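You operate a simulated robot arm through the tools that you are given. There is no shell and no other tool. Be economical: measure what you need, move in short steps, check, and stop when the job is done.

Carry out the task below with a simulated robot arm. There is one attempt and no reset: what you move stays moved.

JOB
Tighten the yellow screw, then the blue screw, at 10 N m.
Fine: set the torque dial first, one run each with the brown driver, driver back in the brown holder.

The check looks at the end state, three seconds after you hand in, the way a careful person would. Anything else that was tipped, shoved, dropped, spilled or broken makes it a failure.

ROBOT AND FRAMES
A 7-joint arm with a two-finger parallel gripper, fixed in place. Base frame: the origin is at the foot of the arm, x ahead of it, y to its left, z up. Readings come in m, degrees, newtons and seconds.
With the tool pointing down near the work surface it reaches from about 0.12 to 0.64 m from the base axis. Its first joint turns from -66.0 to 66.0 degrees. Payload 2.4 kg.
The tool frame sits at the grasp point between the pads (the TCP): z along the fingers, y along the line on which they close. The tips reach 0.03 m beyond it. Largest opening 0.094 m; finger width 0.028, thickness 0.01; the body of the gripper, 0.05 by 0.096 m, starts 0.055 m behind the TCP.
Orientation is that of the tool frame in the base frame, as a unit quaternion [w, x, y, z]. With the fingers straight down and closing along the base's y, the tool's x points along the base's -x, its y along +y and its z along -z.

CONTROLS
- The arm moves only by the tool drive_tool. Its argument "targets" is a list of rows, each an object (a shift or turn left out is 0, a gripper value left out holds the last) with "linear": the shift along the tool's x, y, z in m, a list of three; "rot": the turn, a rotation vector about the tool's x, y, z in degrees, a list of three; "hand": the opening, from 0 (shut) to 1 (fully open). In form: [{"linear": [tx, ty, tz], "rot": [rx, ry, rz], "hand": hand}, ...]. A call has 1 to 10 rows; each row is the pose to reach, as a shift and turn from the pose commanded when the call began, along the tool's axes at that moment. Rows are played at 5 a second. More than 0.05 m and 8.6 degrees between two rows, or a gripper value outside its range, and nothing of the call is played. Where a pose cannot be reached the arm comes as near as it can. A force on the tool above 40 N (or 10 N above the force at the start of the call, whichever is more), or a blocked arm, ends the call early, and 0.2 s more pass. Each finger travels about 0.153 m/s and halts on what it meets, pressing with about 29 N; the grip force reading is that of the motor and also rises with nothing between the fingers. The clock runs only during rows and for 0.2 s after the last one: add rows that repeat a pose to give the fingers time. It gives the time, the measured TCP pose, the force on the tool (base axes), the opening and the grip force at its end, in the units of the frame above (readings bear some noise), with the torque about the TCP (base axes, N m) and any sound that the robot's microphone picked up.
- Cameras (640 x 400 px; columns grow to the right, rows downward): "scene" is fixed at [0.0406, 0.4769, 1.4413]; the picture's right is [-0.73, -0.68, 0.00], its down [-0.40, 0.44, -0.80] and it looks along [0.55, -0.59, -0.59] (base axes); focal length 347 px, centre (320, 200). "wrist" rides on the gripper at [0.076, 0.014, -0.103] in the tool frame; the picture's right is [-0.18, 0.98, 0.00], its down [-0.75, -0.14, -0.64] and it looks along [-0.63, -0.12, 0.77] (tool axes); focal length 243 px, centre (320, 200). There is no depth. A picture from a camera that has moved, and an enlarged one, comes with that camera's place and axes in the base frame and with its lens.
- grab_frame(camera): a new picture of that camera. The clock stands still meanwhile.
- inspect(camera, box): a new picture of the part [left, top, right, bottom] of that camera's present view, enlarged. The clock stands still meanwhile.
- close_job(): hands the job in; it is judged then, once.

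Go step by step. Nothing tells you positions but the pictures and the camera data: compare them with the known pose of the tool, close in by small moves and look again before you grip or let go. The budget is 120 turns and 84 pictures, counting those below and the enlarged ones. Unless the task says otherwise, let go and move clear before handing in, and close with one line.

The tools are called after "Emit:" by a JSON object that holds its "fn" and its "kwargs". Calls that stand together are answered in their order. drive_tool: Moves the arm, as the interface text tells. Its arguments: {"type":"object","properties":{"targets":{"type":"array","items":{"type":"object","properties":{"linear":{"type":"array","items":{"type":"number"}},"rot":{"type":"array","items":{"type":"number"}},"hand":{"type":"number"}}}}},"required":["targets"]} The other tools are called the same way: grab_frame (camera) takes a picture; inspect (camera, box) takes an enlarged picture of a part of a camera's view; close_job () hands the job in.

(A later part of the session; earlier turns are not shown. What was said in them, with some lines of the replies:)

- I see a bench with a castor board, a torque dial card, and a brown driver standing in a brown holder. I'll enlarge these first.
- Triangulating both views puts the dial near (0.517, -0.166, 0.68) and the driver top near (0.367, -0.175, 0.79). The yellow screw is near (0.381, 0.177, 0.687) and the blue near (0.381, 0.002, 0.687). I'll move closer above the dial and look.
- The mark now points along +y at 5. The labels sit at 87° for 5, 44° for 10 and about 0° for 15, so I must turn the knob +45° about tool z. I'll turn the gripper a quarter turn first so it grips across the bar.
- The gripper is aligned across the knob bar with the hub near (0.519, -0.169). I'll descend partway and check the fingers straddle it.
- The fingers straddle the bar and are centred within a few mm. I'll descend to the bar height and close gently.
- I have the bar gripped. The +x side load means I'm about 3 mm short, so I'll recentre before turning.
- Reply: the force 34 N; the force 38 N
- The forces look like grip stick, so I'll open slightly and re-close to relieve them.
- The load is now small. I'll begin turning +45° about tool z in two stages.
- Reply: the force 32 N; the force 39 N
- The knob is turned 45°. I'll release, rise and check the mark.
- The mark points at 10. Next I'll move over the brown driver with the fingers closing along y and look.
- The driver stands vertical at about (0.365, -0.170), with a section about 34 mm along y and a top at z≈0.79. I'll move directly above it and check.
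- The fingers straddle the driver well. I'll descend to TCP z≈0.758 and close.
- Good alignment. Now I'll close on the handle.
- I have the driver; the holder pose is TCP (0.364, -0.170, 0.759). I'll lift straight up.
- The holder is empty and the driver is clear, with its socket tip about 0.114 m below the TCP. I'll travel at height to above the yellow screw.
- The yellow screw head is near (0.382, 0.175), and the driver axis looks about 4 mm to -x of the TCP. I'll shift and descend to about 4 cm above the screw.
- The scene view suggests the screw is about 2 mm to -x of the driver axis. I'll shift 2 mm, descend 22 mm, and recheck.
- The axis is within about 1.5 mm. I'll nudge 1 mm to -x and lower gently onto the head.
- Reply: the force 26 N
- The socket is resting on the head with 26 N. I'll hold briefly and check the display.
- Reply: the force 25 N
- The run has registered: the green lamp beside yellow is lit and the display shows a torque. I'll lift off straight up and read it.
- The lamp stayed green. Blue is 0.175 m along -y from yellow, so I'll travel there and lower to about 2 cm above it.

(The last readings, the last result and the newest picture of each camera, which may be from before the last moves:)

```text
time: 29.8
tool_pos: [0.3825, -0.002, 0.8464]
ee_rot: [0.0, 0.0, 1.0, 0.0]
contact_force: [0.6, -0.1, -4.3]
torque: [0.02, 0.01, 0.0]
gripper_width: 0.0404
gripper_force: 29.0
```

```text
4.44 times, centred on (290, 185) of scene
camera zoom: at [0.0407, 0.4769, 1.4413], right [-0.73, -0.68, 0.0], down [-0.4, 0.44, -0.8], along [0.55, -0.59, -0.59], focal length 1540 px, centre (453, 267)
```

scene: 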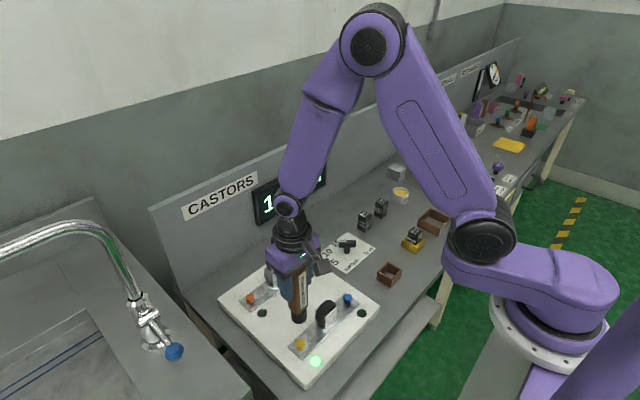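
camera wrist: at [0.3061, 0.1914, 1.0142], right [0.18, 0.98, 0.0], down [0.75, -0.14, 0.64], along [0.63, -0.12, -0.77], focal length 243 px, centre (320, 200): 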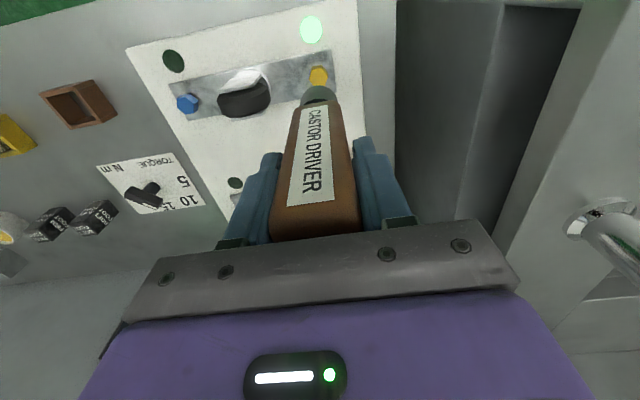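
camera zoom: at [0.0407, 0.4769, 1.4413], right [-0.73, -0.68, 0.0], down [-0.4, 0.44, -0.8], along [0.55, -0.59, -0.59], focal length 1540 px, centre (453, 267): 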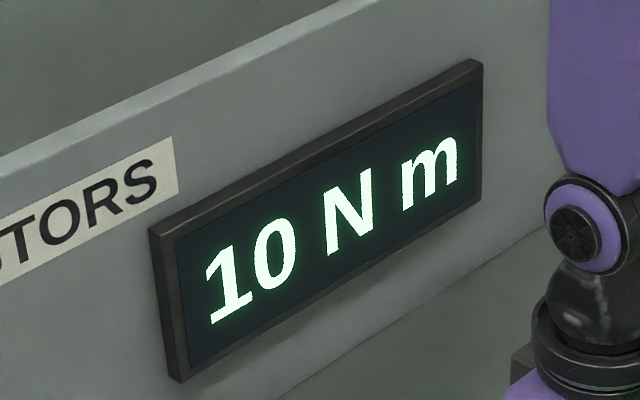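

The display reads 10 N m for yellow. Blue sits about 1.4 mm to +y, so I'll correct, lower further, and recheck.

Emit:
{"fn": "drive_tool", "kwargs": {"targets": [{"linear": [-0.0005, 0.0014, 0.01]}, {"linear": [-0.0005, 0.0014, 0.022]}, {"linear": [-0.0005, 0.0014, 0.022]}]}}

Emit:
{"fn": "inspect", "kwargs": {"camera": "scene", "box": [305, 260, 385, 310]}}

Emit:
{"fn": "inspect", "kwargs": {"camera": "wrist", "box": [270, 50, 370, 120]}}

```text
time: 30.6
tool_pos: [0.3838, 0.0025, 0.8237]
ee_rot: [0.0, 0.0, 1.0, -0.001]
contact_force: [-0.2, -0.1, -4.6]
torque: [-0.02, 0.0, 0.01]
gripper_width: 0.0403
gripper_force: 29.5
```

```text
8.00 times, centred on (345, 285) of scene
camera zoom: at [0.0407, 0.4769, 1.4413], right [-0.73, -0.68, 0.0], down [-0.4, 0.44, -0.8], along [0.55, -0.59, -0.59], focal length 2773 px, centre (120, -480)
```

zoom: 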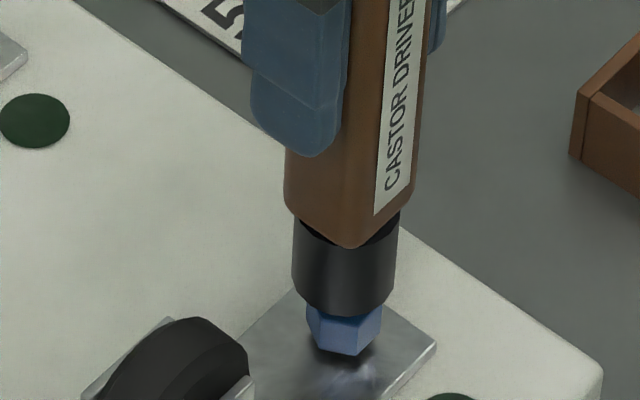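

```text
5.71 times, centred on (320, 85) of wrist
camera zoom: at [0.3078, 0.0163, 0.927], right [0.18, 0.98, 0.0], down [0.75, -0.14, 0.64], along [0.63, -0.12, -0.77], focal length 1386 px, centre (320, 857)
```

zoom: 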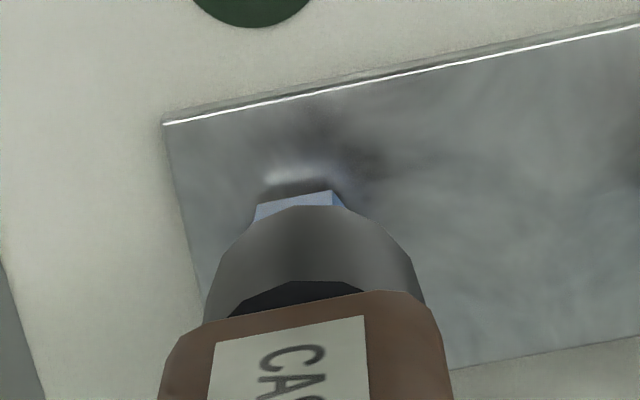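

It overshot by about 0.8 mm. I'll correct back and press down onto the blue head the same way as yellow.

Emit:
{"fn": "drive_tool", "kwargs": {"targets": [{"linear": [0, -0.0008, 0.003]}, {"linear": [0, -0.0008, 0.007]}, {"linear": [0, -0.0008, 0.011]}, {"linear": [0, -0.0008, 0.0145]}, {"linear": [0, -0.0008, 0.0145]}]}}

Emit:
{"fn": "grab_frame", "kwargs": {"camera": "scene"}}

```text
time: 31.8
tool_pos: [0.3836, 0.0013, 0.8094]
ee_rot: [0.0, 0.0, 1.0, 0.0]
contact_force: [-2.0, -1.6, 27.5]
torque: [-0.23, -0.01, -0.04]
gripper_width: 0.0407
gripper_force: 29.3
```

```text
38 pictures are left
```

scene: 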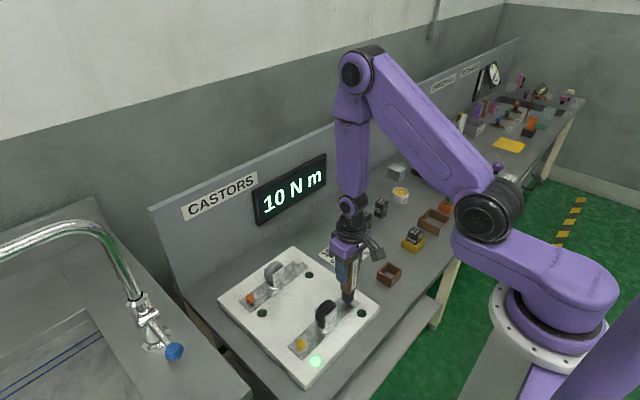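

The socket is on blue at 27 N, but the lamp isn't lit yet. I'll hold as I did for yellow.

Emit:
{"fn": "drive_tool", "kwargs": {"targets": [{"linear": [0, 0, 0]}, {"linear": [0, 0, 0]}, {"linear": [0, 0, 0]}]}}

Emit:
{"fn": "inspect", "kwargs": {"camera": "scene", "box": [240, 170, 420, 390]}}

```text
time: 32.6
tool_pos: [0.3836, 0.0025, 0.8086]
ee_rot: [0.0, -0.001, 1.0, -0.001]
contact_force: [-1.1, -2.5, 26.7]
torque: [-0.24, -0.17, -0.04]
gripper_width: 0.0403
gripper_force: 29.0
```

```text
1.82 times, centred on (330, 280) of scene
camera zoom: at [0.0403, 0.4769, 1.4413], right [-0.73, -0.68, 0.0], down [-0.4, 0.44, -0.8], along [0.55, -0.59, -0.59], focal length 630 px, centre (302, 54)
```

zoom: 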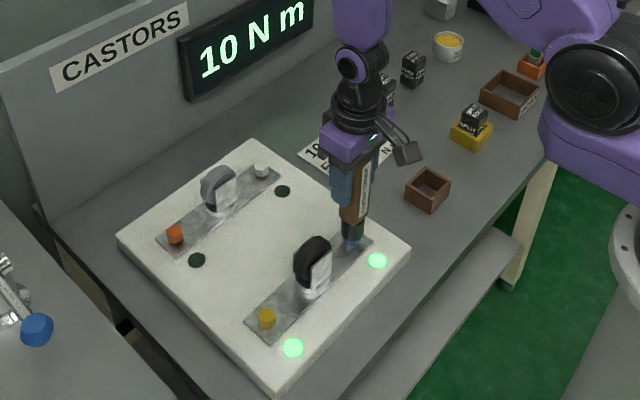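

Both lamps are green with 10 N m shown. I'll lift off and go back above the brown holder along the exact reverse shifts.

Emit:
{"fn": "drive_tool", "kwargs": {"targets": [{"linear": [0, 0, -0.01]}, {"linear": [0, 0, -0.04]}, {"linear": [0, 0, -0.08]}, {"linear": [0.004, -0.04, -0.08]}, {"linear": [0.01, -0.085, -0.08]}, {"linear": [0.015, -0.13, -0.08]}, {"linear": [0.019, -0.1714, -0.08]}, {"linear": [0.019, -0.1714, -0.06]}, {"linear": [0.019, -0.1714, -0.03]}, {"linear": [0.019, -0.1714, -0.03]}]}}

Emit:
{"fn": "grab_frame", "kwargs": {"camera": "wrist"}}

Emit:
{"fn": "inspect", "kwargs": {"camera": "scene", "box": [340, 220, 440, 300]}}

```text
time: 34.8
tool_pos: [0.3632, -0.1699, 0.8392]
ee_rot: [0.0, 0.0, 1.0, 0.001]
contact_force: [-0.3, -0.6, -4.4]
torque: [0.0, 0.0, -0.02]
gripper_width: 0.0403
gripper_force: 28.7
```

```text
36 pictures are left
camera wrist: at [0.2876, -0.1549, 0.943], right [0.18, 0.98, 0.0], down [0.75, -0.14, 0.64], along [0.63, -0.12, -0.77], focal length 243 px, centre (320, 200)
```

wrist: 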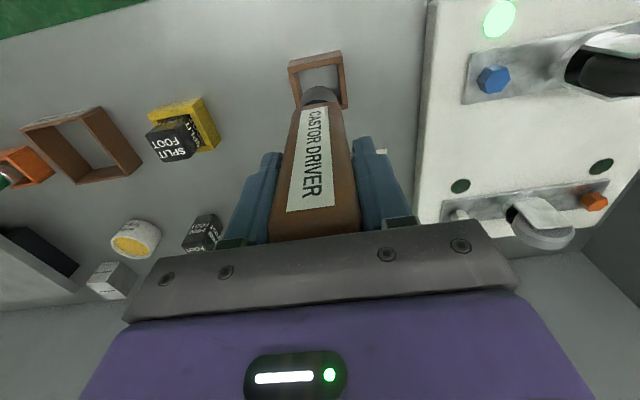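

```text
5.00 times, centred on (390, 260) of scene
camera zoom: at [0.0407, 0.4769, 1.4413], right [-0.73, -0.68, 0.0], down [-0.4, 0.44, -0.8], along [0.55, -0.59, -0.59], focal length 1733 px, centre (-30, -100)
```

zoom: 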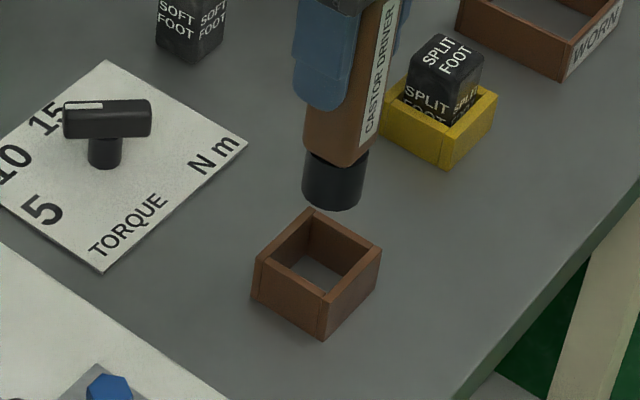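

It lines up with the holder. I'll lower it back, slowing near the bottom.

Emit:
{"fn": "drive_tool", "kwargs": {"targets": [{"linear": [0, 0, 0.02]}, {"linear": [0, 0, 0.035]}, {"linear": [0, 0, 0.05]}, {"linear": [0, 0, 0.06]}, {"linear": [0, 0, 0.07]}, {"linear": [0, 0, 0.076]}, {"linear": [0, 0, 0.079]}, {"linear": [0, 0, 0.079]}]}}

Emit:
{"fn": "inspect", "kwargs": {"camera": "scene", "box": [340, 220, 440, 300]}}

```text
time: 36.6
tool_pos: [0.3648, -0.1681, 0.7616]
ee_rot: [0.0, 0.0, 1.0, 0.0]
contact_force: [0.4, 0.5, -4.0]
torque: [0.04, -0.01, 0.02]
gripper_width: 0.0402
gripper_force: 28.7
```

```text
5.00 times, centred on (390, 260) of scene
camera zoom: at [0.0407, 0.4769, 1.4413], right [-0.73, -0.68, 0.0], down [-0.4, 0.44, -0.8], along [0.55, -0.59, -0.59], focal length 1733 px, centre (-30, -100)
```

zoom: 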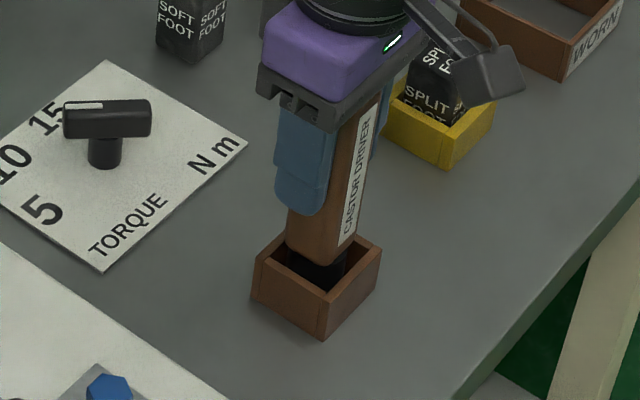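

It's inside the holder but not yet resting. I'll lower in 1 mm steps.

Emit:
{"fn": "drive_tool", "kwargs": {"targets": [{"linear": [0, 0, 0.001]}, {"linear": [0, 0, 0.002]}, {"linear": [0, 0, 0.0025]}]}}

```text
time: 37.4
tool_pos: [0.3655, -0.1699, 0.7583]
ee_rot: [-0.001, -0.001, 1.0, 0.0]
contact_force: [-0.2, -0.4, -4.0]
torque: [-0.03, 0.0, -0.01]
gripper_width: 0.0401
gripper_force: 29.1
```

Emit:
{"fn": "drive_tool", "kwargs": {"targets": [{"linear": [0, 0, 0.001]}, {"linear": [0, 0, 0.002]}]}}

```text
time: 38.0
tool_pos: [0.3651, -0.1689, 0.7558]
ee_rot: [0.0, 0.0, 1.0, 0.0]
contact_force: [-0.6, -0.3, -4.5]
torque: [0.0, -0.01, -0.02]
gripper_width: 0.0406
gripper_force: 29.0
```

Emit:
{"fn": "drive_tool", "kwargs": {"targets": [{"linear": [0, 0, 0.001]}, {"linear": [0, 0, 0.002]}, {"linear": [0, 0, 0.003]}]}}

Emit:
{"fn": "inspect", "kwargs": {"camera": "scene", "box": [350, 240, 430, 290]}}

```text
time: 38.8
tool_pos: [0.3648, -0.1694, 0.7521]
ee_rot: [0.001, -0.001, 1.0, -0.001]
contact_force: [-1.2, 1.9, 5.0]
torque: [0.12, -0.03, -0.03]
gripper_width: 0.0402
gripper_force: 29.2
```

```text
8.00 times, centred on (390, 265) of scene
camera zoom: at [0.0406, 0.477, 1.4412], right [-0.73, -0.68, 0.0], down [-0.4, 0.44, -0.8], along [0.55, -0.59, -0.59], focal length 2773 px, centre (-240, -320)
```

zoom: 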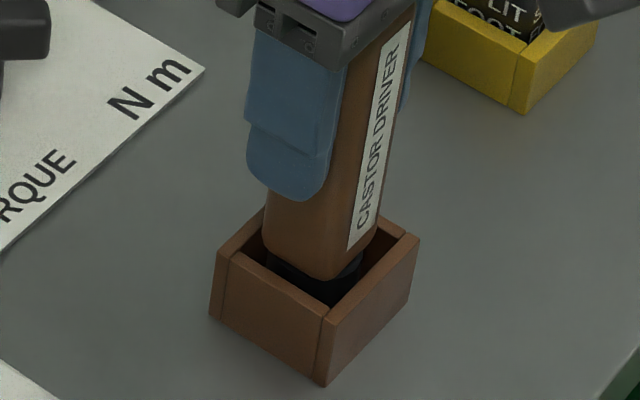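

The driver now rests on the holder floor. I'll release and rise clear.

Emit:
{"fn": "drive_tool", "kwargs": {"targets": [{"hand": 0.5}, {"hand": 0.6}, {"hand": 0.8}, {"hand": 0.8}, {"linear": [0, 0, -0.03]}, {"linear": [0, 0, -0.07]}, {"linear": [0, 0, -0.11]}, {"linear": [0, 0, -0.15]}, {"linear": [0, 0, -0.19]}]}}

Emit:
{"fn": "grab_frame", "kwargs": {"camera": "scene"}}

Emit:
{"fn": "inspect", "kwargs": {"camera": "scene", "box": [320, 200, 440, 300]}}

Emit:
{"fn": "grab_frame", "kwargs": {"camera": "wrist"}}

```text
time: 40.8
tool_pos: [0.3647, -0.1698, 0.9406]
ee_rot: [0.0, 0.0, 1.0, 0.0]
contact_force: [0.6, 0.4, -0.4]
torque: [-0.01, 0.03, 0.01]
gripper_width: 0.0752
gripper_force: 0.1
```

```text
32 pictures are left
```

scene: 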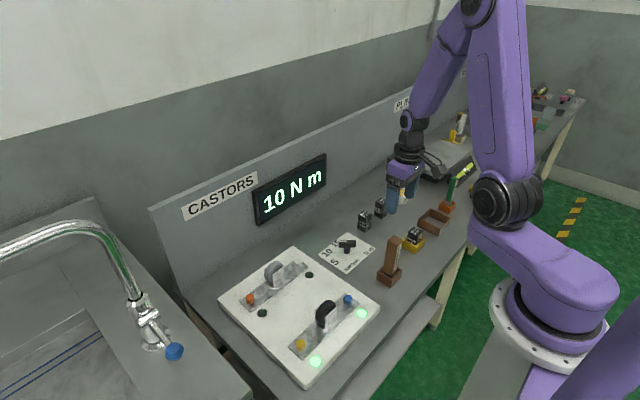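

```text
4.00 times, centred on (380, 250) of scene
camera zoom: at [0.0406, 0.4769, 1.4413], right [-0.73, -0.68, 0.0], down [-0.4, 0.44, -0.8], along [0.55, -0.59, -0.59], focal length 1386 px, centre (80, 0)
```

zoom: 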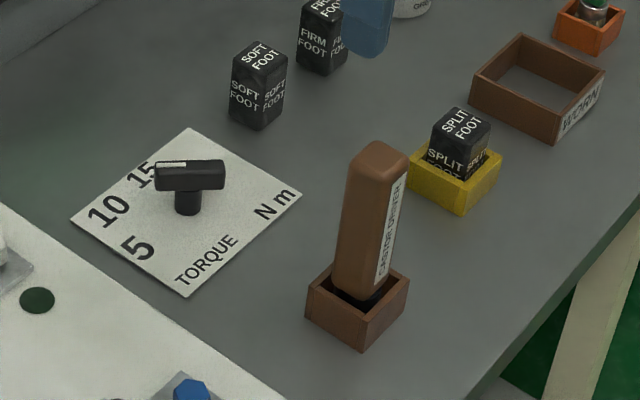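

```text
30 pictures are left
camera wrist: at [0.2884, -0.1564, 1.0452], right [0.18, 0.98, 0.0], down [0.75, -0.14, 0.64], along [0.63, -0.12, -0.77], focal length 243 px, centre (320, 200)
```

wrist: 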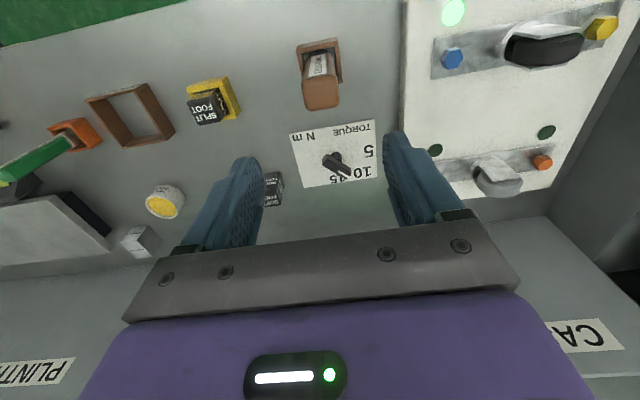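

The driver is standing in its brown holder and both lamps are green. The display reads 10 N m, nothing else has moved, and the gripper is clear, so I'm handing in.

Emit:
{"fn": "close_job", "kwargs": {}}

```text
The job is handed in.
```

I set the torque dial to 10 N m, then tightened the yellow screw and the blue screw with one run each; both lamps went green, and the brown driver is back in the brown holder.
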